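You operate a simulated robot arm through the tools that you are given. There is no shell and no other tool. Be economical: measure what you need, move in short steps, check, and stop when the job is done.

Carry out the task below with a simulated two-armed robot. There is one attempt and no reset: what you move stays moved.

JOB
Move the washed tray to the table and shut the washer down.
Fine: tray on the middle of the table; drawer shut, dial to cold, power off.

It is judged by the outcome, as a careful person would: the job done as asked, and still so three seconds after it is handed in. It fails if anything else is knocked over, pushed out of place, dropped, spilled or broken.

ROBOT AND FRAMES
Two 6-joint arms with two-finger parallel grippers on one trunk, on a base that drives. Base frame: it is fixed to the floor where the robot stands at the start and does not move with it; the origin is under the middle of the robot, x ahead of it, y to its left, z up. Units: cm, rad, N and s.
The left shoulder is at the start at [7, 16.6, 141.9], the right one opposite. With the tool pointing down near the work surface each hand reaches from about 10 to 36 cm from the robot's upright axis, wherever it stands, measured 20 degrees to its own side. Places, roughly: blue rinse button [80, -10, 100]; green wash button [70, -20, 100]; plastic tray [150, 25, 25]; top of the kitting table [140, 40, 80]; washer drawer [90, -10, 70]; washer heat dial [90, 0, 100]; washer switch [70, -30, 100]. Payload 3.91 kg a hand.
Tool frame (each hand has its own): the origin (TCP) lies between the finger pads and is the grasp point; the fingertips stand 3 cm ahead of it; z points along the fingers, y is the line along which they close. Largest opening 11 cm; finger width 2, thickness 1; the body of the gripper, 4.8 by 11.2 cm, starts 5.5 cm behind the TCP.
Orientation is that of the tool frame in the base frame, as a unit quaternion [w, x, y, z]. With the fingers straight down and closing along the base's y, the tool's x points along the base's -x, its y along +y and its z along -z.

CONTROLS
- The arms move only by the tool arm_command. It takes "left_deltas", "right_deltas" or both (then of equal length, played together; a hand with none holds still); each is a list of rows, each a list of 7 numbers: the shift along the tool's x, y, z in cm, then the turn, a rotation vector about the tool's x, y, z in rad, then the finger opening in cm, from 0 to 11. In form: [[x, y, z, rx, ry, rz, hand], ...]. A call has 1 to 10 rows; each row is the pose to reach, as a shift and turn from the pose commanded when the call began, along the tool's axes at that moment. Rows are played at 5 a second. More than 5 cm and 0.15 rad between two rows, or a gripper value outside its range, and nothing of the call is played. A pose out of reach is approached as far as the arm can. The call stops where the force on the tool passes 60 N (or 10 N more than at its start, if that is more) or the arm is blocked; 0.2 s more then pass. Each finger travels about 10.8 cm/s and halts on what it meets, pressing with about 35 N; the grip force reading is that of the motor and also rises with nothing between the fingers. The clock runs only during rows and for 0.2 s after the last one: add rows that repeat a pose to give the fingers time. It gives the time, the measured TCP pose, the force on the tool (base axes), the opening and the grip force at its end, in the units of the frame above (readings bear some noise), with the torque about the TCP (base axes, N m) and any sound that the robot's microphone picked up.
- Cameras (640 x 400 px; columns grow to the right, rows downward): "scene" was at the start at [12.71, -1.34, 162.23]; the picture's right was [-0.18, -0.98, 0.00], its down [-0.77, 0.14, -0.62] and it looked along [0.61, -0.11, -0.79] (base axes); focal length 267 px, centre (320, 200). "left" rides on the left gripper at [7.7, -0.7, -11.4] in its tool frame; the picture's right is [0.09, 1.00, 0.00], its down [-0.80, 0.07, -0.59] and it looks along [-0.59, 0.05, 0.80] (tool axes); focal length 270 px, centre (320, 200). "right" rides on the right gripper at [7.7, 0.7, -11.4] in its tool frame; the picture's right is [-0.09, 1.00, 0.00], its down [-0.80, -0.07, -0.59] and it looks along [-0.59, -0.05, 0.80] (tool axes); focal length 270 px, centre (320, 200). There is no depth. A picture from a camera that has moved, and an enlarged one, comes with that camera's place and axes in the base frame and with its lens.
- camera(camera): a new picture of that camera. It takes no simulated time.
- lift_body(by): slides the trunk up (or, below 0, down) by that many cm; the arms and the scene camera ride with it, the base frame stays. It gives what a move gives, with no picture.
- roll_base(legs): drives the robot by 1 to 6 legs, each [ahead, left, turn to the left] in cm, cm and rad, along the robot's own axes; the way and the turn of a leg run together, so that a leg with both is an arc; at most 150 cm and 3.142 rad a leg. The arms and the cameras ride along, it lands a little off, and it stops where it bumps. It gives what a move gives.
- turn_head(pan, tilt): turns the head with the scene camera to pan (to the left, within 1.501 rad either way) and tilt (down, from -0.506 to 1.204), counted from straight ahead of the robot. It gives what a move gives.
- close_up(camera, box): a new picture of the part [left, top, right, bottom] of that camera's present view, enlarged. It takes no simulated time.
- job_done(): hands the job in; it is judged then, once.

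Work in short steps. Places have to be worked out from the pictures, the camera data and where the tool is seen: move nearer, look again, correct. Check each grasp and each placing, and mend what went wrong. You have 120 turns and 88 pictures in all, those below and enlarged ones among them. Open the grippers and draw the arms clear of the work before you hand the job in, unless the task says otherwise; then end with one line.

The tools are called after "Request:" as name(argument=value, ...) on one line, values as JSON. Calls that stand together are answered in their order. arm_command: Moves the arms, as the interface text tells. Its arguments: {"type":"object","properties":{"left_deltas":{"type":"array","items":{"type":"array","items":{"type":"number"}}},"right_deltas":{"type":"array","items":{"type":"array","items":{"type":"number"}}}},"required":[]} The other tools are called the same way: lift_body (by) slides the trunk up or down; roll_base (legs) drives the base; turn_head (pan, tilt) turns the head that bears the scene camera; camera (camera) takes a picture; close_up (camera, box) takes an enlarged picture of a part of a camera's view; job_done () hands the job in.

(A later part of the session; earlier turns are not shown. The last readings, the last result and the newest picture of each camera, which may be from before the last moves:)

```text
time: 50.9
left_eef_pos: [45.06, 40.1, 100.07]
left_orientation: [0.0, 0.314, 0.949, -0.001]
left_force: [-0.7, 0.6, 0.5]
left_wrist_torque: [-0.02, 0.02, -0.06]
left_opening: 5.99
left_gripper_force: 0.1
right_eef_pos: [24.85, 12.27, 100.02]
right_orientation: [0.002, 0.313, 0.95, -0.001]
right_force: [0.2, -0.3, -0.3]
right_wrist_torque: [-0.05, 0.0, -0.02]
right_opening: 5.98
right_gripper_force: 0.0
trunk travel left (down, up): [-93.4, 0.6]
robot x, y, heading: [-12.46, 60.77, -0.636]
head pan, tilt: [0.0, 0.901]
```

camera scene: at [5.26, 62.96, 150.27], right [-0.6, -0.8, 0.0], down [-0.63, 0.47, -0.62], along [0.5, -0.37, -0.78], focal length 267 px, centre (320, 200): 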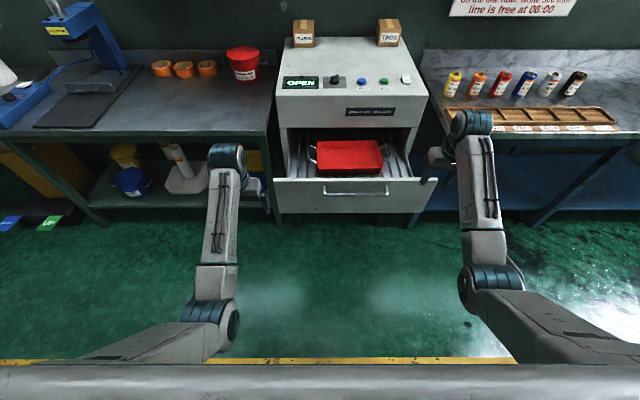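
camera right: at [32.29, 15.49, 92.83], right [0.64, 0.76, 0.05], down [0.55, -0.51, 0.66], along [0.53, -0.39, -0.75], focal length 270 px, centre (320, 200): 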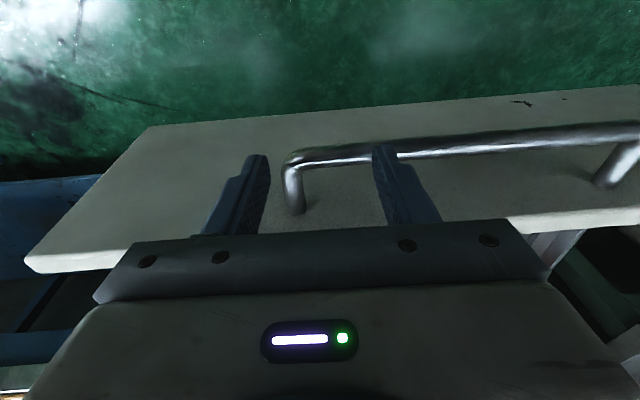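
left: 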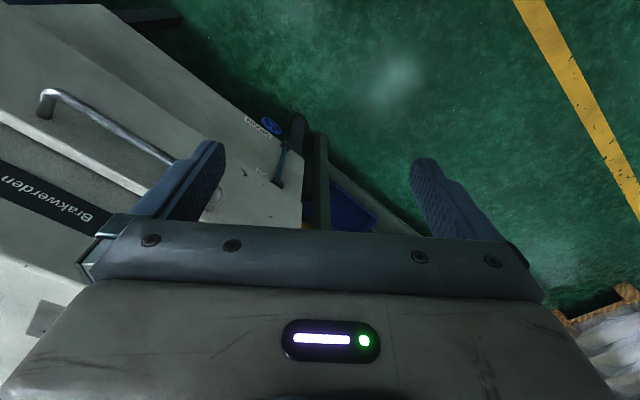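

The washer body overhangs the rear half of the tray, so the drawer must come out further. I drive 23 cm so both hands hang just behind the drawer front panel, and check by camera before lowering.

Request:
roll_base(legs=[[23.3, 0, 0]])

Request:
camera(camera="scene")

Request:
camera(camera="left")

```text
time: 52.6
left_eef_pos: [63.63, 25.73, 100.14]
left_orientation: [0.002, 0.315, 0.949, 0.0]
left_force: [-0.8, 0.0, 0.0]
left_wrist_torque: [0.0, -0.02, 0.01]
left_opening: 6.0
left_gripper_force: 0.0
right_eef_pos: [43.3, -2.03, 100.03]
right_orientation: [0.002, 0.313, 0.95, 0.0]
right_force: [-0.1, -0.5, 0.4]
right_wrist_torque: [-0.02, -0.04, -0.05]
right_opening: 6.0
right_gripper_force: 0.1
trunk travel left (down, up): [-93.4, 0.6]
robot x, y, heading: [6.48, 46.73, -0.644]
head pan, tilt: [0.0, 0.901]
```

```text
58 pictures are left
camera scene: at [16.8, 39.47, 164.3], right [-0.6, -0.8, 0.0], down [-0.63, 0.47, -0.62], along [0.5, -0.37, -0.78], focal length 267 px, centre (320, 200)
```

scene: 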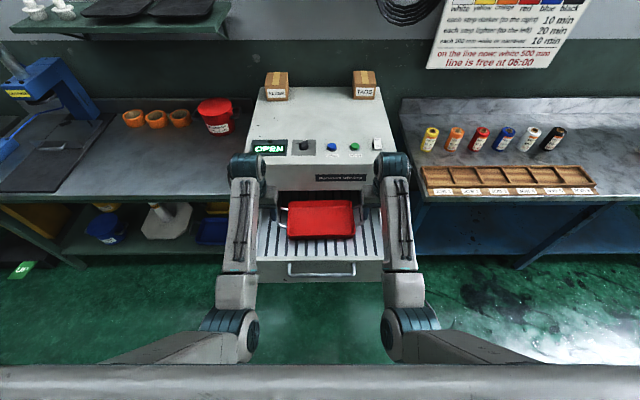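

```text
57 pictures are left
camera left: at [57.06, 29.98, 111.54], right [0.53, 0.85, 0.0], down [0.68, -0.42, 0.6], along [0.51, -0.31, -0.8], focal length 270 px, centre (320, 200)
```

left: 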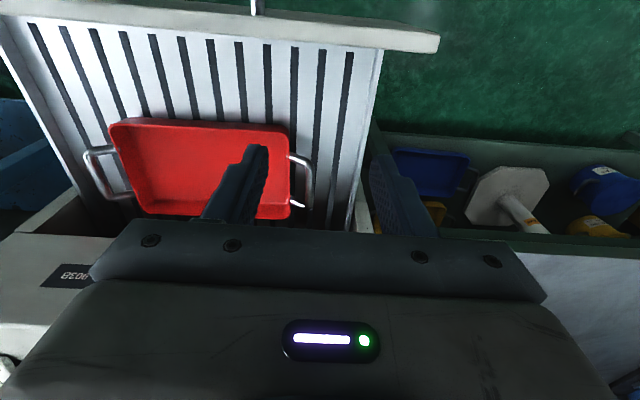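

The left view confirms the hands are between the drawer panel (≈53 ahead) and the tray (≈67), fingertips above. I lower the trunk 21 cm and pull the panel back by driving.

Request:
lift_body(by=-21)

Request:
roll_base(legs=[[-14, 0, 0]])

Request:
camera(camera="left")

```text
time: 54.9
left_eef_pos: [63.81, 25.65, 79.19]
left_orientation: [0.001, 0.315, 0.949, 0.0]
left_force: [0.9, 0.3, -0.9]
left_wrist_torque: [0.03, 0.02, 0.02]
left_opening: 5.98
left_gripper_force: 0.0
right_eef_pos: [43.61, -2.18, 79.0]
right_orientation: [0.002, 0.314, 0.95, 0.0]
right_force: [0.1, -0.7, -0.7]
right_wrist_torque: [-0.02, 0.03, 0.0]
right_opening: 5.97
right_gripper_force: 0.1
trunk travel left (down, up): [-72.4, 21.6]
robot x, y, heading: [6.55, 46.76, -0.64]
head pan, tilt: [0.0, 0.901]
```

```text
time: 56.2
left_eef_pos: [52.57, 33.94, 79.17]
left_orientation: [0.001, 0.316, 0.949, 0.0]
left_force: [-1.1, 0.8, -0.1]
left_wrist_torque: [-0.02, 0.04, -0.02]
left_opening: 6.03
left_gripper_force: 0.1
right_eef_pos: [32.23, 6.21, 79.03]
right_orientation: [0.001, 0.314, 0.949, 0.0]
right_force: [-0.1, -0.2, -1.0]
right_wrist_torque: [0.0, 0.0, 0.0]
right_opening: 6.01
right_gripper_force: 0.0
trunk travel left (down, up): [-72.4, 21.6]
robot x, y, heading: [-4.57, 55.29, -0.645]
head pan, tilt: [0.0, 0.901]
```

```text
56 pictures are left
camera left: at [46.0, 38.09, 90.41], right [0.53, 0.85, 0.0], down [0.68, -0.42, 0.6], along [0.51, -0.31, -0.8], focal length 270 px, centre (320, 200)
```

left: 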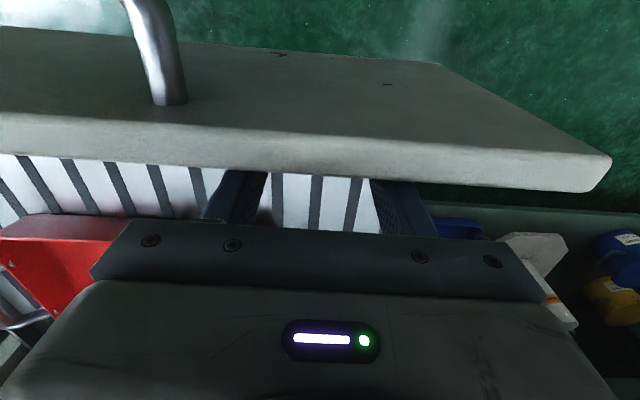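

The drawer followed about 11 cm; the tray should now clear the washer body. I raise the trunk and look from above.

Request:
lift_body(by=21)

Request:
roll_base(legs=[[10, 0, 0]])

Request:
camera(camera="left")

Request:
camera(camera="right")

```text
time: 58.5
left_eef_pos: [52.47, 34.01, 100.08]
left_orientation: [0.001, 0.317, 0.948, 0.0]
left_force: [-0.5, -0.3, 0.1]
left_wrist_torque: [0.01, 0.05, 0.0]
left_opening: 6.01
left_gripper_force: 0.1
right_eef_pos: [32.16, 6.12, 99.94]
right_orientation: [0.0, 0.313, 0.95, 0.0]
right_force: [-0.1, 0.2, 0.0]
right_wrist_torque: [-0.03, -0.02, 0.01]
right_opening: 6.02
right_gripper_force: 0.0
trunk travel left (down, up): [-93.4, 0.6]
robot x, y, heading: [-4.61, 55.2, -0.641]
head pan, tilt: [0.0, 0.901]
```

```text
time: 59.6
left_eef_pos: [60.21, 28.14, 100.28]
left_orientation: [0.002, 0.317, 0.949, -0.001]
left_force: [-0.6, -0.3, 0.4]
left_wrist_torque: [-0.04, 0.0, 0.0]
left_opening: 6.0
left_gripper_force: 0.0
right_eef_pos: [39.89, 0.2, 100.18]
right_orientation: [0.003, 0.315, 0.949, -0.001]
right_force: [0.4, 0.0, -0.2]
right_wrist_torque: [-0.04, 0.01, 0.0]
right_opening: 5.98
right_gripper_force: 0.1
trunk travel left (down, up): [-93.4, 0.6]
robot x, y, heading: [3.74, 49.27, -0.645]
head pan, tilt: [0.0, 0.901]
```

```text
55 pictures are left
camera left: at [53.69, 32.22, 111.61], right [0.53, 0.85, 0.0], down [0.68, -0.42, 0.6], along [0.51, -0.32, -0.8], focal length 270 px, centre (320, 200)
```

left: 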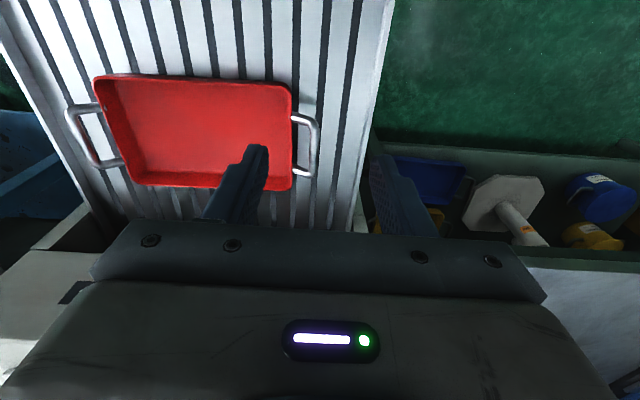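

```text
54 pictures are left
camera right: at [34.04, 5.47, 111.61], right [0.67, 0.75, 0.0], down [0.6, -0.53, 0.6], along [0.45, -0.4, -0.8], focal length 270 px, centre (320, 200)
```

right: 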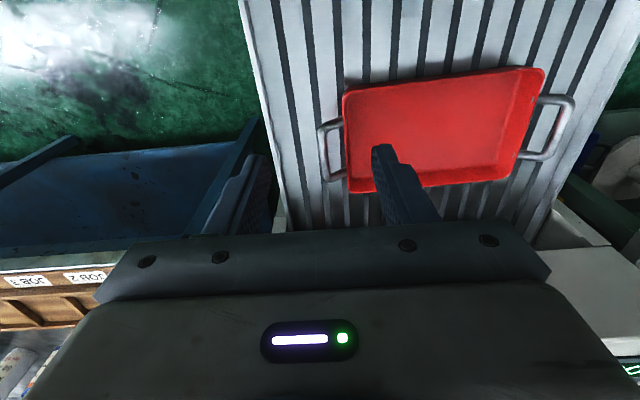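

Both wrist cameras agree: bars at (68.7, 21.6) and (49.0, −7.0), z≈74, matching my hand spacing. I drive 11.2 cm ahead to hang over them.

Request:
roll_base(legs=[[11.2, 0, 0]])

Request:
camera(camera="left")

Request:
camera(camera="right")

```text
time: 60.8
left_eef_pos: [68.99, 21.62, 100.27]
left_orientation: [0.002, 0.317, 0.949, -0.001]
left_force: [-0.7, 0.3, 0.0]
left_wrist_torque: [-0.02, -0.03, 0.0]
left_opening: 6.0
left_gripper_force: 0.0
right_eef_pos: [48.67, -6.13, 100.27]
right_orientation: [0.003, 0.315, 0.949, -0.001]
right_force: [-0.6, -0.6, 0.0]
right_wrist_torque: [0.0, -0.03, -0.01]
right_opening: 6.0
right_gripper_force: 0.0
trunk travel left (down, up): [-93.4, 0.6]
robot x, y, heading: [12.23, 42.98, -0.649]
head pan, tilt: [0.0, 0.901]
```

```text
53 pictures are left
camera left: at [62.36, 25.81, 111.61], right [0.53, 0.85, 0.0], down [0.68, -0.42, 0.6], along [0.51, -0.32, -0.8], focal length 270 px, centre (320, 200)
```

left: 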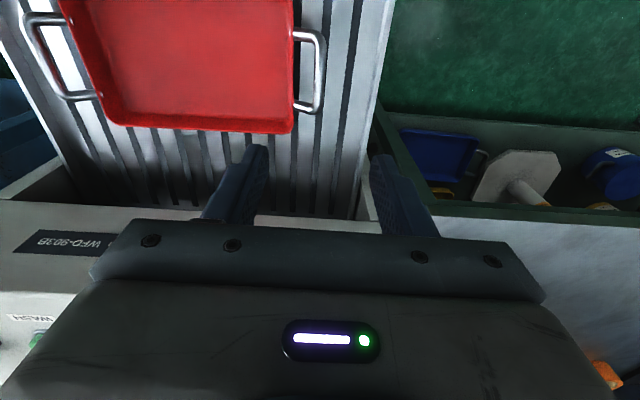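

```text
52 pictures are left
camera right: at [42.76, -0.97, 111.61], right [0.67, 0.75, 0.0], down [0.6, -0.53, 0.6], along [0.45, -0.4, -0.8], focal length 270 px, centre (320, 200)
```

right: 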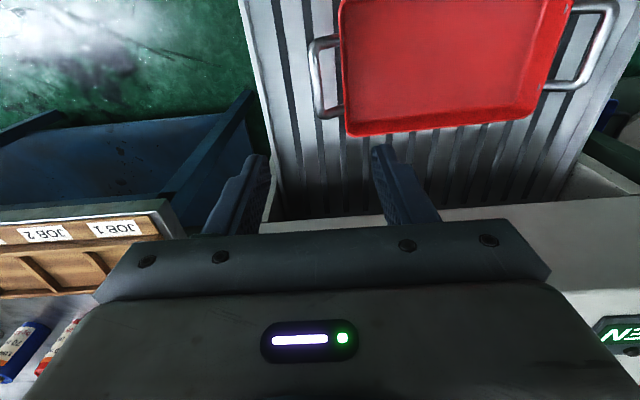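

Nearly aligned; I nudge both hands by under 0.6 cm and set a 3.6 cm opening, then lower the trunk 21 cm and check.

Request:
arm_command(right_deltas=[[-0.5, -0.4, 0, 0, 0, 0, 4.5], [-0.5, -0.4, 0, 0, 0, 0, 3.6], [-0.5, -0.4, 0, 0, 0, 0, 3.6]], left_deltas=[[0, -0.35, 0, 0, 0, 0, 4.5], [0, -0.35, 0, 0, 0, 0, 3.6], [0, -0.35, 0, 0, 0, 0, 3.6]])

Request:
lift_body(by=-21)

Request:
camera(camera="left")

Request:
camera(camera="right")

```text
time: 61.6
left_eef_pos: [69.06, 21.21, 100.05]
left_orientation: [-0.001, 0.317, 0.948, -0.001]
left_force: [-0.7, 0.8, -0.4]
left_wrist_torque: [0.02, 0.0, -0.01]
left_opening: 3.6
left_gripper_force: 0.1
right_eef_pos: [49.12, -7.11, 99.89]
right_orientation: [0.0, 0.314, 0.949, 0.001]
right_force: [0.2, -0.1, -0.6]
right_wrist_torque: [0.01, -0.02, 0.0]
right_opening: 3.59
right_gripper_force: 0.0
trunk travel left (down, up): [-93.4, 0.6]
robot x, y, heading: [12.25, 42.53, -0.643]
head pan, tilt: [0.0, 0.901]
```

```text
time: 63.9
left_eef_pos: [68.98, 21.27, 79.2]
left_orientation: [0.001, 0.318, 0.948, 0.0]
left_force: [0.0, 0.0, 0.0]
left_wrist_torque: [-0.01, 0.04, -0.01]
left_opening: 3.56
left_gripper_force: 0.1
right_eef_pos: [48.92, -6.97, 78.89]
right_orientation: [0.001, 0.314, 0.949, 0.001]
right_force: [0.1, -0.3, -1.5]
right_wrist_torque: [0.02, -0.04, 0.0]
right_opening: 3.57
right_gripper_force: 0.1
trunk travel left (down, up): [-72.4, 21.6]
robot x, y, heading: [12.16, 42.57, -0.646]
head pan, tilt: [0.0, 0.901]
```

```text
51 pictures are left
camera left: at [62.37, 25.4, 90.45], right [0.53, 0.85, 0.0], down [0.68, -0.42, 0.6], along [0.51, -0.31, -0.8], focal length 270 px, centre (320, 200)
```

left: 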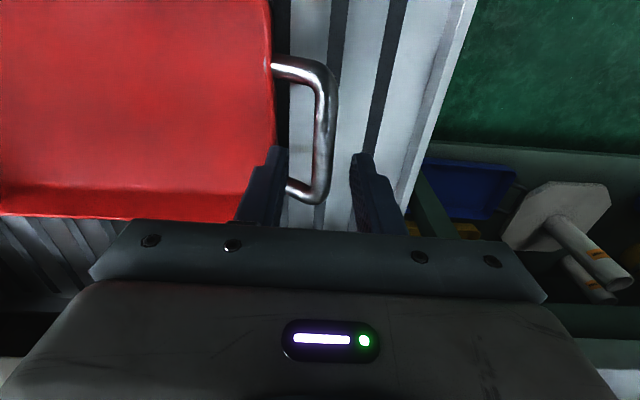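

```text
50 pictures are left
camera right: at [43.18, -1.84, 90.47], right [0.67, 0.75, 0.0], down [0.6, -0.54, 0.6], along [0.45, -0.4, -0.8], focal length 270 px, centre (320, 200)
```

right: 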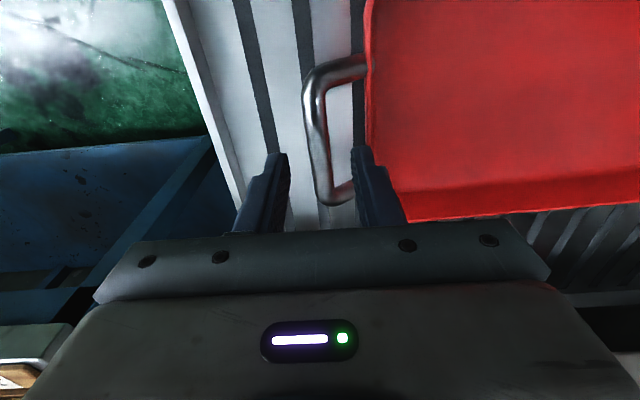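

Fingers straddle both bars; the left is 0.4 cm inward. I adjust slightly and lower 3.7 cm more.

Request:
arm_command(right_deltas=[[0.7, -0.2, 0, 0, 0, 0, 3.6], [0.7, -0.2, 0, 0, 0, 0, 3.6]], left_deltas=[[0.8, 0.45, 0, 0, 0, 0, 3.6], [0.8, 0.45, 0, 0, 0, 0, 3.6]])

Request:
lift_body(by=-3.7)

Request:
camera(camera="left")

Request:
camera(camera="right")

```text
time: 64.5
left_eef_pos: [68.59, 22.16, 79.0]
left_orientation: [0.0, 0.317, 0.948, 0.0]
left_force: [-0.2, -0.3, 0.0]
left_wrist_torque: [0.01, 0.0, 0.03]
left_opening: 3.58
left_gripper_force: 0.0
right_eef_pos: [48.27, -6.81, 79.13]
right_orientation: [0.0, 0.314, 0.949, 0.0]
right_force: [0.2, -0.2, 0.7]
right_wrist_torque: [0.02, 0.0, 0.0]
right_opening: 3.6
right_gripper_force: 0.0
trunk travel left (down, up): [-72.4, 21.6]
robot x, y, heading: [12.19, 43.14, -0.644]
head pan, tilt: [0.0, 0.901]
```

```text
time: 65.3
left_eef_pos: [68.3, 22.35, 76.77]
left_orientation: [0.011, 0.315, 0.949, -0.003]
left_force: [0.2, 0.9, -0.1]
left_wrist_torque: [0.0, 0.0, 0.0]
left_opening: 3.62
left_gripper_force: 0.0
right_eef_pos: [47.76, -6.48, 76.55]
right_orientation: [0.009, 0.314, 0.95, -0.001]
right_force: [-0.1, 0.4, -0.1]
right_wrist_torque: [0.01, 0.01, 0.0]
right_opening: 3.58
right_gripper_force: 0.0
trunk travel left (down, up): [-68.7, 25.3]
robot x, y, heading: [12.74, 42.48, -0.639]
head pan, tilt: [0.0, 0.901]
```

```text
49 pictures are left
camera left: at [61.48, 26.61, 87.93], right [0.53, 0.85, 0.0], down [0.67, -0.42, 0.61], along [0.52, -0.32, -0.79], focal length 270 px, centre (320, 200)
```

left: 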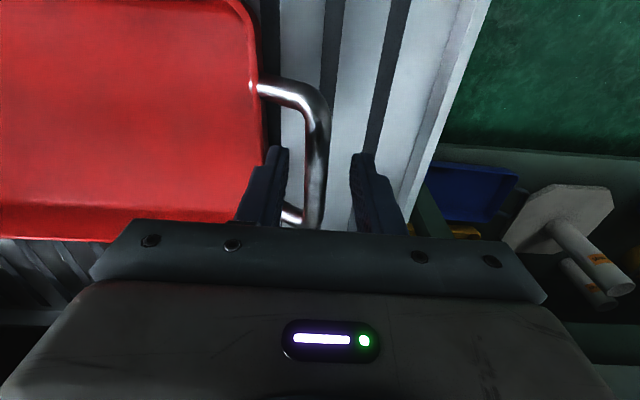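

```text
48 pictures are left
camera right: at [41.89, -1.18, 87.88], right [0.67, 0.75, 0.0], down [0.59, -0.53, 0.61], along [0.46, -0.4, -0.79], focal length 270 px, centre (320, 200)
```

right: 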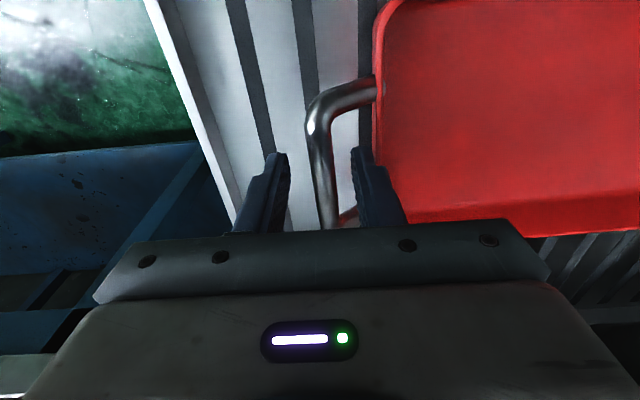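

The hands only went down 2.3 cm and tilted a bit without tool force: the arms probably touch something behind. I look from the scene camera.

Request:
camera(camera="scene")

```text
47 pictures are left
camera scene: at [21.32, 35.89, 140.02], right [-0.6, -0.8, 0.0], down [-0.62, 0.47, -0.63], along [0.5, -0.38, -0.78], focal length 267 px, centre (320, 200)
```

scene: 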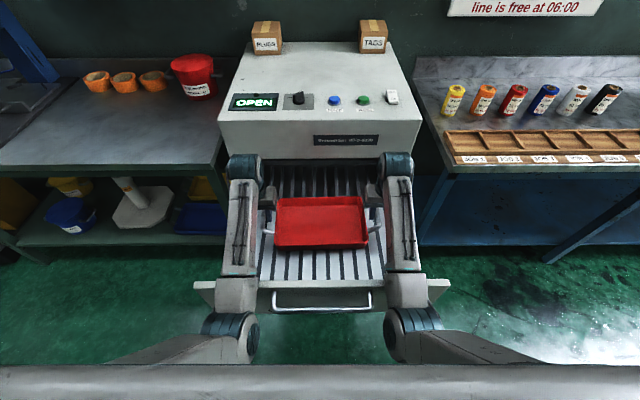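

The forearms rest on the drawer's front panel. I raise the trunk 8 cm and reach down with the arms instead, which lifts the elbows relative to the hands.

Request:
lift_body(by=8)

Request:
arm_command(right_deltas=[[0, 0, 1.5, 0, 0, 0, 3.6], [0, 0, 3, 0, 0, 0, 3.6], [0, 0, 4.5, 0, 0, 0, 3.6], [0, 0, 4.5, 0, 0, 0, 3.6]], left_deltas=[[0, 0, 1.5, 0, 0, 0, 3.6], [0, 0, 3, 0, 0, 0, 3.6], [0, 0, 4.5, 0, 0, 0, 3.6], [0, 0, 4.5, 0, 0, 0, 3.6]])

```text
time: 66.5
left_eef_pos: [68.49, 22.2, 83.17]
left_orientation: [0.001, 0.316, 0.949, -0.001]
left_force: [0.7, -0.3, 0.4]
left_wrist_torque: [-0.02, 0.0, 0.03]
left_opening: 3.61
left_gripper_force: 0.1
right_eef_pos: [48.17, -6.63, 83.39]
right_orientation: [0.002, 0.314, 0.949, 0.0]
right_force: [0.4, -0.1, 0.0]
right_wrist_torque: [0.01, -0.01, 0.0]
right_opening: 3.63
right_gripper_force: 0.0
trunk travel left (down, up): [-76.7, 17.3]
robot x, y, heading: [12.35, 43.18, -0.644]
head pan, tilt: [0.0, 0.901]
```

```text
time: 67.5
left_eef_pos: [68.54, 22.2, 78.71]
left_orientation: [0.002, 0.317, 0.948, 0.0]
left_force: [0.3, 0.5, -0.2]
left_wrist_torque: [0.01, 0.01, 0.01]
left_opening: 3.61
left_gripper_force: 0.2
right_eef_pos: [48.29, -6.69, 78.91]
right_orientation: [0.0, 0.315, 0.949, 0.0]
right_force: [-0.5, 0.4, 0.3]
right_wrist_torque: [-0.05, 0.02, 0.0]
right_opening: 3.59
right_gripper_force: 0.0
trunk travel left (down, up): [-76.7, 17.3]
robot x, y, heading: [12.11, 42.84, -0.642]
head pan, tilt: [0.0, 0.901]
```

Works and stays aligned. I go down 4 cm more.

Request:
arm_command(right_deltas=[[0, 0.1, 1.3, 0, 0, 0, 3.6], [0, 0.1, 2.6, 0, 0, 0, 3.6], [0, 0.1, 4, 0, 0, 0, 3.6], [0, 0.1, 4, 0, 0, 0, 3.6]], left_deltas=[[0, 0, 1.3, 0, 0, 0, 3.6], [0, 0, 2.6, 0, 0, 0, 3.6], [0, 0, 4, 0, 0, 0, 3.6], [0, 0, 4, 0, 0, 0, 3.6]])

Request:
camera(camera="left")

Request:
camera(camera="right")

```text
time: 68.5
left_eef_pos: [68.6, 22.09, 74.67]
left_orientation: [0.001, 0.316, 0.949, 0.0]
left_force: [0.0, 0.3, 0.0]
left_wrist_torque: [-0.02, -0.01, -0.01]
left_opening: 3.6
left_gripper_force: 0.1
right_eef_pos: [48.43, -6.77, 74.78]
right_orientation: [0.002, 0.314, 0.95, 0.0]
right_force: [0.1, 0.1, -0.3]
right_wrist_torque: [-0.04, -0.02, -0.01]
right_opening: 3.6
right_gripper_force: 0.0
trunk travel left (down, up): [-76.7, 17.3]
robot x, y, heading: [12.25, 42.61, -0.644]
head pan, tilt: [0.0, 0.901]
```

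```text
46 pictures are left
camera left: at [62.07, 26.34, 86.12], right [0.53, 0.85, 0.0], down [0.68, -0.42, 0.6], along [0.51, -0.31, -0.8], focal length 270 px, centre (320, 200)
```

left: 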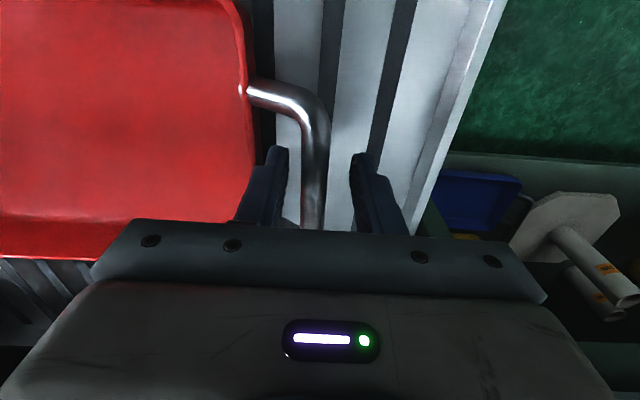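

```text
45 pictures are left
camera right: at [42.64, -1.57, 86.22], right [0.67, 0.75, 0.0], down [0.6, -0.54, 0.6], along [0.45, -0.4, -0.8], focal length 270 px, centre (320, 200)
```

right: 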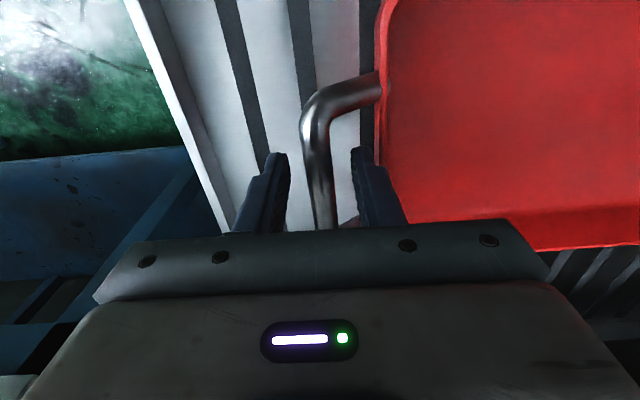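

Both bars lie between the fingers. I close both grippers.

Request:
arm_command(right_deltas=[[0, 0, 0.4, 0, 0, 0, 2.5], [0, 0, 0.4, 0, 0, 0, 1.5], [0, 0, 0.4, 0, 0, 0, 0], [0, 0, 0.4, 0, 0, 0, 0], [0, 0, 0.4, 0, 0, 0, 0]], left_deltas=[[0, 0, 0.4, 0, 0, 0, 2.5], [0, 0, 0.4, 0, 0, 0, 1.5], [0, 0, 0.4, 0, 0, 0, 0], [0, 0, 0.4, 0, 0, 0, 0], [0, 0, 0.4, 0, 0, 0, 0]])

Request:
camera(camera="left")

Request:
camera(camera="right")

```text
time: 69.7
left_eef_pos: [68.52, 22.02, 74.39]
left_orientation: [0.0, 0.316, 0.949, -0.002]
left_force: [-15.0, -28.7, -0.6]
left_wrist_torque: [-0.28, 0.11, 0.72]
left_opening: 1.5
left_gripper_force: 35.0
right_eef_pos: [48.57, -6.39, 74.48]
right_orientation: [0.001, 0.313, 0.95, 0.003]
right_force: [15.7, 26.7, 2.9]
right_wrist_torque: [0.15, -0.27, 0.48]
right_opening: 1.46
right_gripper_force: 34.9
trunk travel left (down, up): [-76.7, 17.3]
robot x, y, heading: [12.29, 42.97, -0.646]
head pan, tilt: [0.0, 0.901]
```

```text
44 pictures are left
camera left: at [61.97, 26.21, 85.8], right [0.53, 0.85, 0.0], down [0.68, -0.42, 0.6], along [0.5, -0.32, -0.8], focal length 270 px, centre (320, 200)
```

left: 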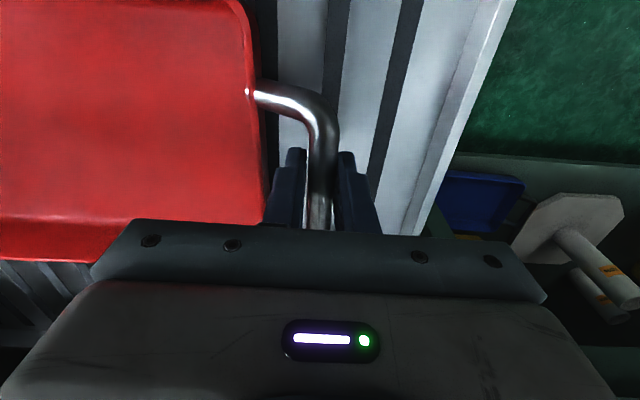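

```text
43 pictures are left
camera right: at [42.73, -1.42, 85.9], right [0.66, 0.75, 0.01], down [0.6, -0.54, 0.6], along [0.45, -0.39, -0.8], focal length 270 px, centre (320, 200)
```

right: 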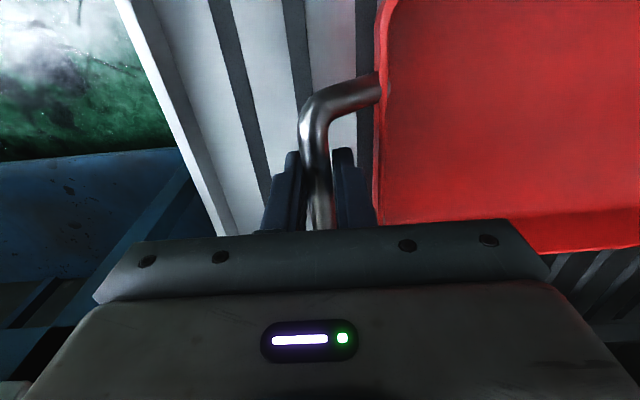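

Gripped both bars firmly, with the hands pulling about 30 N outward against each other. I relax that inward, then lift with the trunk a little to test.

Request:
arm_command(right_deltas=[[0, 0.15, 0, 0, 0, 0, 0], [0, 0.35, 0, 0, 0, 0, 0]], left_deltas=[[0, -0.15, 0, 0, 0, 0, 0], [0, -0.35, 0, 0, 0, 0, 0]])

Request:
lift_body(by=3)

Request:
camera(camera="left")

```text
time: 70.2
left_eef_pos: [68.52, 22.1, 74.38]
left_orientation: [0.002, 0.316, 0.949, 0.001]
left_force: [-4.0, -11.0, 2.6]
left_wrist_torque: [0.19, 0.42, 0.72]
left_opening: 1.49
left_gripper_force: 34.9
right_eef_pos: [48.62, -6.42, 74.43]
right_orientation: [0.001, 0.314, 0.949, -0.001]
right_force: [4.3, 13.5, 0.2]
right_wrist_torque: [0.17, -0.05, 0.45]
right_opening: 1.46
right_gripper_force: 35.4
trunk travel left (down, up): [-76.7, 17.3]
robot x, y, heading: [11.92, 42.42, -0.645]
head pan, tilt: [0.0, 0.901]
```

```text
time: 71.0
left_eef_pos: [68.44, 21.84, 77.48]
left_orientation: [0.001, 0.315, 0.949, 0.002]
left_force: [4.0, 0.4, -1.9]
left_wrist_torque: [-0.1, -0.21, 0.72]
left_opening: 1.48
left_gripper_force: 35.5
right_eef_pos: [48.55, -6.71, 77.31]
right_orientation: [-0.001, 0.315, 0.949, -0.002]
right_force: [-3.8, 0.0, -2.3]
right_wrist_torque: [0.17, 0.26, 0.47]
right_opening: 1.45
right_gripper_force: 35.1
trunk travel left (down, up): [-79.7, 14.3]
robot x, y, heading: [12.11, 42.83, -0.648]
head pan, tilt: [0.0, 0.901]
```

```text
42 pictures are left
camera left: at [61.92, 25.98, 88.71], right [0.53, 0.85, 0.0], down [0.68, -0.42, 0.6], along [0.51, -0.31, -0.8], focal length 270 px, centre (320, 200)
```

left: 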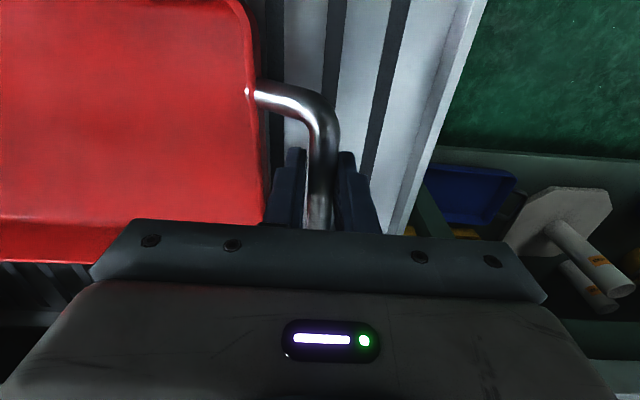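

The tray rises with the hands and is light. I lift another 14 cm to clear the drawer front, and check.

Request:
lift_body(by=14)

Request:
camera(camera="scene")

```text
time: 72.7
left_eef_pos: [68.43, 21.86, 91.36]
left_orientation: [0.002, 0.316, 0.949, 0.002]
left_force: [18.6, 21.0, -2.2]
left_wrist_torque: [0.21, -0.11, 0.75]
left_opening: 1.51
left_gripper_force: 35.1
right_eef_pos: [48.58, -6.66, 91.39]
right_orientation: [0.0, 0.315, 0.949, -0.001]
right_force: [-18.9, -19.8, -2.1]
right_wrist_torque: [-0.2, 0.15, 0.48]
right_opening: 1.46
right_gripper_force: 34.2
trunk travel left (down, up): [-93.7, 0.3]
robot x, y, heading: [11.74, 42.19, -0.646]
head pan, tilt: [0.0, 0.901]
```

```text
41 pictures are left
camera scene: at [22.58, 35.01, 164.56], right [-0.6, -0.8, 0.0], down [-0.63, 0.47, -0.62], along [0.5, -0.37, -0.78], focal length 267 px, centre (320, 200)
```

scene: 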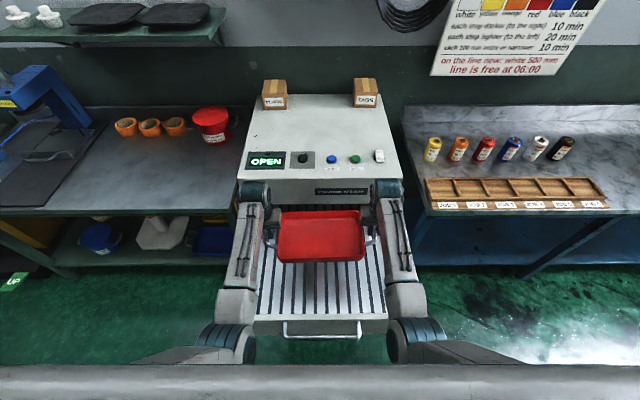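

The tray is up. I raise the arms a further 5 cm and ease the 28 N squeeze between hands slightly.

Request:
arm_command(right_deltas=[[0, -0.2, -1.2, 0, 0, 0, 0], [0, -0.2, -2.5, 0, 0, 0, 0], [0, -0.2, -3.8, 0, 0, 0, 0], [0, -0.2, -5, 0, 0, 0, 0]], left_deltas=[[0, 0.2, -1.2, 0, 0, 0, 0], [0, 0.2, -2.5, 0, 0, 0, 0], [0, 0.2, -3.8, 0, 0, 0, 0], [0, 0.2, -5, 0, 0, 0, 0]])

```text
time: 73.7
left_eef_pos: [68.43, 22.0, 96.56]
left_orientation: [0.0, 0.317, 0.948, 0.0]
left_force: [8.3, 5.7, -1.5]
left_wrist_torque: [0.14, 0.04, 0.7]
left_opening: 1.52
left_gripper_force: 34.9
right_eef_pos: [48.38, -6.57, 96.28]
right_orientation: [0.001, 0.314, 0.95, 0.001]
right_force: [-8.4, -7.1, -2.1]
right_wrist_torque: [-0.14, -0.02, 0.46]
right_opening: 1.43
right_gripper_force: 35.0
trunk travel left (down, up): [-93.7, 0.3]
robot x, y, heading: [12.18, 42.84, -0.643]
head pan, tilt: [0.0, 0.901]
```

Forces are now modest. The table spans about 120 cm from the washer's side, with the press mat on its left part; I back off 25 cm, strafe left 87 cm and look at the table.

Request:
roll_base(legs=[[-25, 0, 0], [0, 87, 0]])

Request:
turn_head(pan=0, tilt=0.75)

Request:
camera(camera="scene")

```text
time: 79.6
left_eef_pos: [99.36, 106.66, 96.52]
left_orientation: [0.0, 0.306, 0.952, -0.001]
left_force: [-8.2, -18.5, -2.6]
left_wrist_torque: [-0.18, 0.07, 0.74]
left_opening: 1.5
left_gripper_force: 35.0
right_eef_pos: [80.2, 77.65, 96.36]
right_orientation: [0.002, 0.304, 0.953, 0.001]
right_force: [6.9, 18.4, -2.3]
right_wrist_torque: [0.2, -0.07, 0.49]
right_opening: 1.46
right_gripper_force: 35.7
trunk travel left (down, up): [-93.7, 0.3]
robot x, y, heading: [43.12, 125.85, -0.616]
head pan, tilt: [0.0, 0.901]
```

```text
time: 80.3
left_eef_pos: [99.59, 106.88, 96.52]
left_orientation: [0.001, 0.306, 0.952, -0.001]
left_force: [1.1, -2.5, -2.8]
left_wrist_torque: [-0.01, 0.04, 0.7]
left_opening: 1.5
left_gripper_force: 34.9
right_eef_pos: [80.24, 77.87, 96.25]
right_orientation: [0.0, 0.302, 0.953, 0.001]
right_force: [-1.6, 3.0, -2.3]
right_wrist_torque: [-0.01, -0.02, 0.47]
right_opening: 1.44
right_gripper_force: 35.4
trunk travel left (down, up): [-93.7, 0.3]
robot x, y, heading: [42.98, 126.23, -0.621]
head pan, tilt: [0.0, 0.75]
```

```text
40 pictures are left
camera scene: at [54.11, 118.44, 165.75], right [-0.58, -0.81, 0.0], down [-0.56, 0.4, -0.73], along [0.59, -0.43, -0.68], focal length 267 px, centre (320, 200)
```

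scene: 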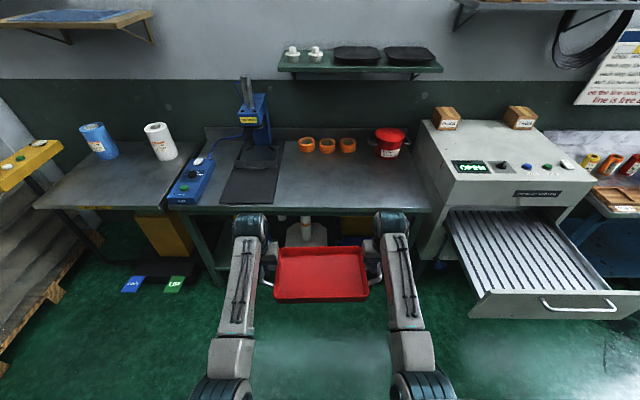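

The table is seen whole: mat's right edge is ~71 cm from its right end and the cups are behind. I aim for the free spot nearest the middle (≈51 cm from the right end, ≈27 deep), and approach in part first.

Request:
roll_base(legs=[[45, 0, -0.02]])

Request:
camera(camera="scene")

```text
time: 83.0
left_eef_pos: [134.56, 79.37, 96.61]
left_orientation: [0.0, 0.318, 0.948, 0.0]
left_force: [0.7, -4.6, -1.9]
left_wrist_torque: [-0.01, 0.09, 0.73]
left_opening: 1.48
left_gripper_force: 35.3
right_eef_pos: [114.6, 50.84, 96.43]
right_orientation: [0.001, 0.316, 0.949, 0.002]
right_force: [-0.7, 5.0, -1.9]
right_wrist_torque: [-0.03, -0.07, 0.46]
right_opening: 1.42
right_gripper_force: 34.5
trunk travel left (down, up): [-93.7, 0.3]
robot x, y, heading: [78.25, 100.08, -0.645]
head pan, tilt: [0.0, 0.75]
```

```text
39 pictures are left
camera scene: at [89.31, 92.14, 165.77], right [-0.6, -0.8, 0.0], down [-0.54, 0.41, -0.73], along [0.58, -0.44, -0.68], focal length 267 px, centre (320, 200)
```

scene: 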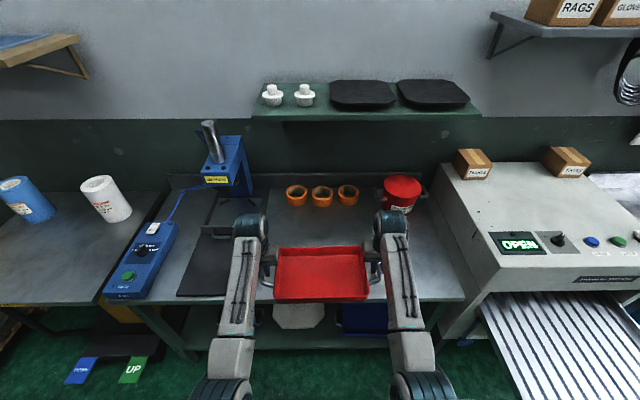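

Table top z≈78, front edge clear. The tray is level and square; I drive the last 27 cm ahead and 4.5 cm left.

Request:
roll_base(legs=[[15, 4.5, 0], [12.4, 0, 0]])

Request:
camera(camera="scene")

Request:
camera(camera="left")

```text
time: 85.2
left_eef_pos: [158.69, 66.43, 96.56]
left_orientation: [0.001, 0.317, 0.948, 0.0]
left_force: [1.6, -3.3, -2.9]
left_wrist_torque: [-0.08, -0.12, 0.7]
left_opening: 1.5
left_gripper_force: 35.2
right_eef_pos: [138.79, 37.98, 96.35]
right_orientation: [0.002, 0.315, 0.949, 0.001]
right_force: [-2.7, 2.5, -1.8]
right_wrist_torque: [0.1, 0.15, 0.46]
right_opening: 1.44
right_gripper_force: 34.7
trunk travel left (down, up): [-93.7, 0.3]
robot x, y, heading: [102.95, 87.17, -0.646]
head pan, tilt: [0.0, 0.75]
```

```text
38 pictures are left
camera scene: at [113.57, 79.25, 165.77], right [-0.6, -0.8, 0.0], down [-0.54, 0.41, -0.73], along [0.58, -0.44, -0.68], focal length 267 px, centre (320, 200)
```

scene: 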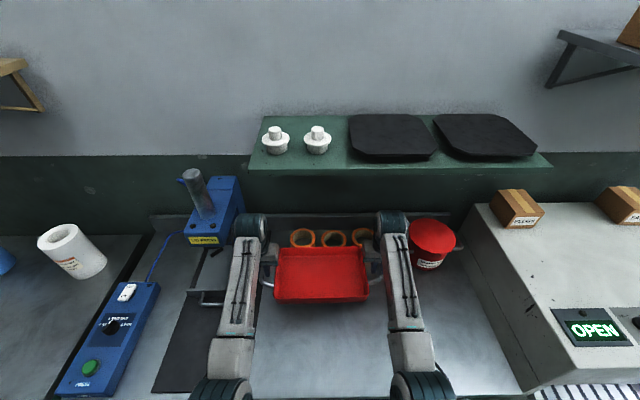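

```text
37 pictures are left
camera left: at [152.2, 70.58, 107.92], right [0.53, 0.85, 0.0], down [0.68, -0.43, 0.6], along [0.51, -0.32, -0.8], focal length 270 px, centre (320, 200)
```

left: 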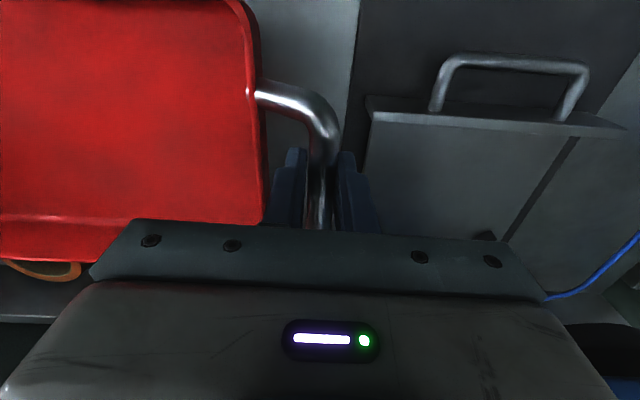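

The tray is over the wanted spot (≈54 from right end, ≈28 deep); the press box is just left of the left hand. I shift 1.5 cm right for clearance, lower 7 cm, and look.

Request:
roll_base(legs=[[0, -1.5, 0]])

Request:
lift_body(by=-7)

Request:
camera(camera="left")

Request:
camera(camera="scene")

```text
time: 86.0
left_eef_pos: [158.13, 65.4, 96.24]
left_orientation: [-0.001, 0.318, 0.948, -0.002]
left_force: [2.3, -1.4, -2.5]
left_wrist_torque: [-0.08, 0.05, 0.72]
left_opening: 1.49
left_gripper_force: 35.1
right_eef_pos: [138.25, 36.87, 96.24]
right_orientation: [0.0, 0.316, 0.949, -0.001]
right_force: [-1.4, 2.7, -2.5]
right_wrist_torque: [0.01, 0.1, 0.38]
right_opening: 1.41
right_gripper_force: 35.3
trunk travel left (down, up): [-93.7, 0.3]
robot x, y, heading: [102.0, 86.33, -0.644]
head pan, tilt: [0.0, 0.75]
```

```text
time: 87.1
left_eef_pos: [158.01, 65.12, 89.49]
left_orientation: [0.001, 0.317, 0.948, 0.0]
left_force: [1.8, -2.2, -2.4]
left_wrist_torque: [-0.14, -0.23, 0.73]
left_opening: 1.49
left_gripper_force: 35.0
right_eef_pos: [137.84, 36.78, 89.29]
right_orientation: [0.001, 0.315, 0.949, 0.001]
right_force: [-1.7, 1.9, -1.8]
right_wrist_torque: [0.17, 0.22, 0.39]
right_opening: 1.43
right_gripper_force: 35.2
trunk travel left (down, up): [-86.7, 7.3]
robot x, y, heading: [101.55, 85.7, -0.647]
head pan, tilt: [0.0, 0.75]
```

```text
36 pictures are left
camera left: at [151.4, 69.32, 100.87], right [0.53, 0.85, 0.0], down [0.68, -0.42, 0.6], along [0.51, -0.32, -0.8], focal length 270 px, centre (320, 200)
```

left: 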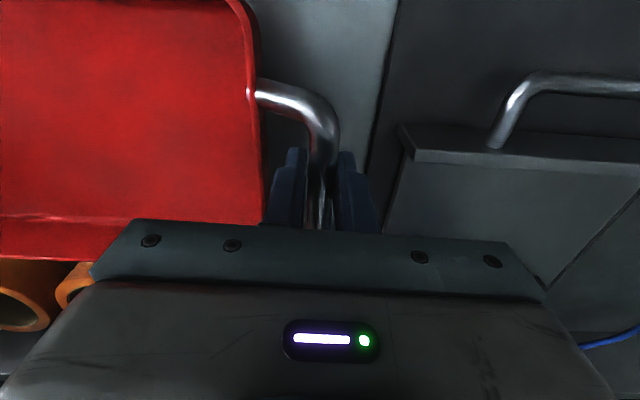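

```text
35 pictures are left
camera scene: at [112.8, 77.93, 158.76], right [-0.6, -0.8, 0.0], down [-0.54, 0.41, -0.73], along [0.58, -0.44, -0.68], focal length 267 px, centre (320, 200)
```

scene: 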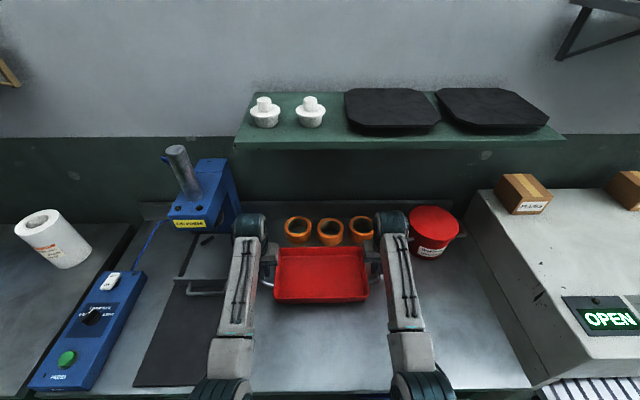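

Clear on both sides. I lower by 3 cm with the arms, then in small steps watching for force.

Request:
arm_command(right_deltas=[[0, 0, 1, 0, 0, 0, 0], [0, 0, 2, 0, 0, 0, 0], [0, 0, 3, 0, 0, 0, 0]], left_deltas=[[0, 0, 1, 0, 0, 0, 0], [0, 0, 2, 0, 0, 0, 0], [0, 0, 3, 0, 0, 0, 0]])

Request:
arm_command(right_deltas=[[0, 0, 0.5, 0, 0, 0, 0], [0, 0, 1, 0, 0, 0, 0]], left_deltas=[[0, 0, 0.5, 0, 0, 0, 0], [0, 0, 1, 0, 0, 0, 0]])

Request:
arm_command(right_deltas=[[0, 0, 0.5, 0, 0, 0, 0], [0, 0, 1, 0, 0, 0, 0]], left_deltas=[[0, 0, 0.5, 0, 0, 0, 0], [0, 0, 1, 0, 0, 0, 0]])

```text
time: 87.9
left_eef_pos: [157.9, 65.32, 86.85]
left_orientation: [0.004, 0.318, 0.948, -0.002]
left_force: [1.5, -3.7, 14.7]
left_wrist_torque: [0.1, 0.25, 0.7]
left_opening: 1.49
left_gripper_force: 34.9
right_eef_pos: [138.01, 36.77, 87.01]
right_orientation: [0.006, 0.317, 0.949, 0.0]
right_force: [-0.9, 4.2, 19.3]
right_wrist_torque: [-0.14, -0.18, 0.43]
right_opening: 1.44
right_gripper_force: 34.9
trunk travel left (down, up): [-86.7, 7.3]
robot x, y, heading: [101.94, 85.99, -0.647]
head pan, tilt: [0.0, 0.75]
```

```text
time: 88.5
left_eef_pos: [157.6, 65.61, 85.9]
left_orientation: [0.003, 0.317, 0.948, -0.002]
left_force: [0.9, 0.5, 27.4]
left_wrist_torque: [-0.01, -0.02, 0.71]
left_opening: 1.56
left_gripper_force: 34.7
right_eef_pos: [137.6, 37.06, 85.81]
right_orientation: [0.003, 0.316, 0.949, 0.001]
right_force: [-1.8, 1.7, 28.1]
right_wrist_torque: [-0.11, -0.13, 0.49]
right_opening: 1.49
right_gripper_force: 34.6
trunk travel left (down, up): [-86.7, 7.3]
robot x, y, heading: [101.9, 86.03, -0.647]
head pan, tilt: [0.0, 0.75]
```

```text
time: 89.1
left_eef_pos: [157.49, 65.48, 84.73]
left_orientation: [0.004, 0.318, 0.948, -0.001]
left_force: [5.7, 6.6, 27.5]
left_wrist_torque: [-0.13, -0.04, 0.7]
left_opening: 1.49
left_gripper_force: 34.8
right_eef_pos: [137.61, 37.1, 84.68]
right_orientation: [0.003, 0.316, 0.949, 0.0]
right_force: [-3.0, -1.3, 27.5]
right_wrist_torque: [-0.03, -0.08, 0.17]
right_opening: 1.45
right_gripper_force: 35.3
trunk travel left (down, up): [-86.7, 7.3]
robot x, y, heading: [101.7, 85.97, -0.645]
head pan, tilt: [0.0, 0.75]
```

Upward force appeared at TCP z≈87 and stayed ~27 N while the fingers slid down the bars: the tray rests on the table. I check by camera before releasing.

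Request:
camera(camera="left")

Request:
close_up(camera="scene", box=[180, 180, 480, 380])

```text
34 pictures are left
camera left: at [150.93, 69.73, 96.01], right [0.53, 0.85, 0.0], down [0.68, -0.42, 0.6], along [0.51, -0.32, -0.8], focal length 270 px, centre (320, 200)
```

left: 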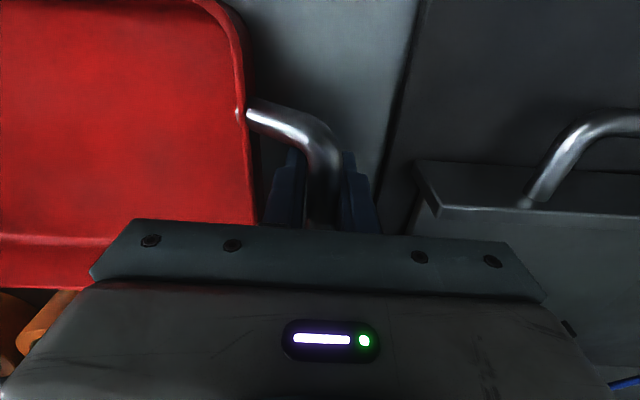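

```text
2.00 times, centred on (330, 280) of scene
camera zoom: at [112.07, 78.65, 158.85], right [-0.6, -0.8, 0.0], down [-0.54, 0.41, -0.74], along [0.59, -0.44, -0.68], focal length 533 px, centre (300, 40)
```

zoom: 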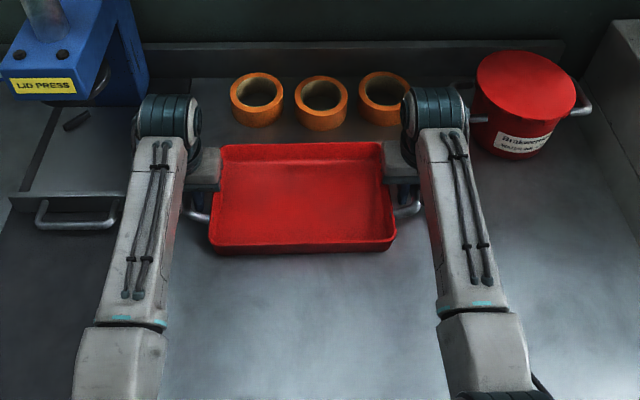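

The tray lies flat on the table, clear of tapes and press. I open both grippers to 3.6 cm.

Request:
arm_command(right_deltas=[[0, 0, 0, 0, 0, 0, 2], [0, 0, 0, 0, 0, 0, 2.8], [0, 0, 0, 0, 0, 0, 3.6], [0, 0, 0, 0, 0, 0, 3.6]], left_deltas=[[0, 0, 0, 0, 0, 0, 2], [0, 0, 0, 0, 0, 0, 2.8], [0, 0, 0, 0, 0, 0, 3.6], [0, 0, 0, 0, 0, 0, 3.6]])

Request:
lift_body(by=7.2)

Request:
camera(camera="left")

Request:
camera(camera="right")

```text
time: 90.1
left_eef_pos: [157.84, 65.06, 84.3]
left_orientation: [0.001, 0.317, 0.948, 0.0]
left_force: [0.2, 0.0, -0.2]
left_wrist_torque: [0.0, -0.02, 0.0]
left_opening: 3.62
left_gripper_force: 0.0
right_eef_pos: [137.77, 36.6, 84.27]
right_orientation: [0.001, 0.316, 0.949, 0.001]
right_force: [0.2, 0.9, -0.6]
right_wrist_torque: [-0.03, -0.03, 0.01]
right_opening: 3.58
right_gripper_force: 0.0
trunk travel left (down, up): [-86.7, 7.3]
robot x, y, heading: [101.87, 86.18, -0.648]
head pan, tilt: [0.0, 0.75]
```

```text
time: 91.2
left_eef_pos: [157.94, 65.15, 91.56]
left_orientation: [0.001, 0.317, 0.948, 0.0]
left_force: [0.0, -0.2, 0.0]
left_wrist_torque: [-0.03, -0.06, 0.02]
left_opening: 3.59
left_gripper_force: 0.0
right_eef_pos: [138.12, 36.62, 91.52]
right_orientation: [0.001, 0.315, 0.949, 0.001]
right_force: [0.7, 0.3, -0.5]
right_wrist_torque: [-0.02, -0.03, 0.01]
right_opening: 3.6
right_gripper_force: 0.0
trunk travel left (down, up): [-93.9, 0.1]
robot x, y, heading: [101.59, 85.91, -0.651]
head pan, tilt: [0.0, 0.75]
```

```text
32 pictures are left
camera left: at [151.31, 69.26, 102.89], right [0.53, 0.85, 0.0], down [0.68, -0.43, 0.6], along [0.51, -0.32, -0.8], focal length 270 px, centre (320, 200)
```

left: 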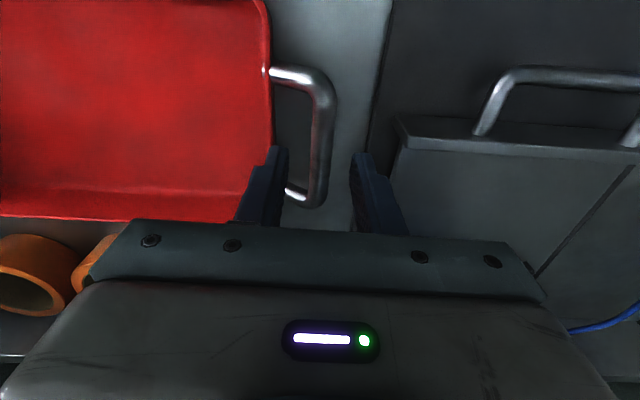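

```text
31 pictures are left
camera right: at [132.19, 41.85, 103.0], right [0.67, 0.75, 0.0], down [0.6, -0.54, 0.59], along [0.44, -0.39, -0.8], focal length 270 px, centre (320, 200)
```

right: 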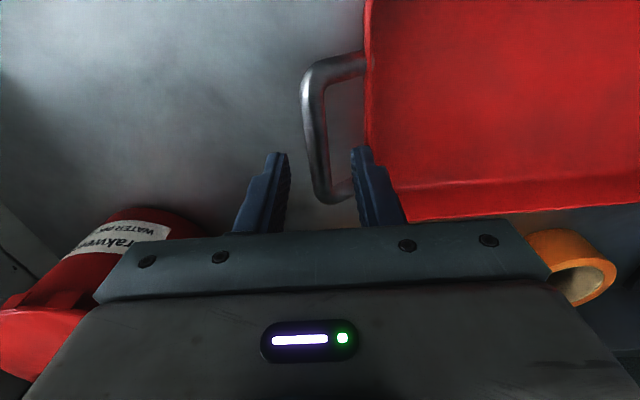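

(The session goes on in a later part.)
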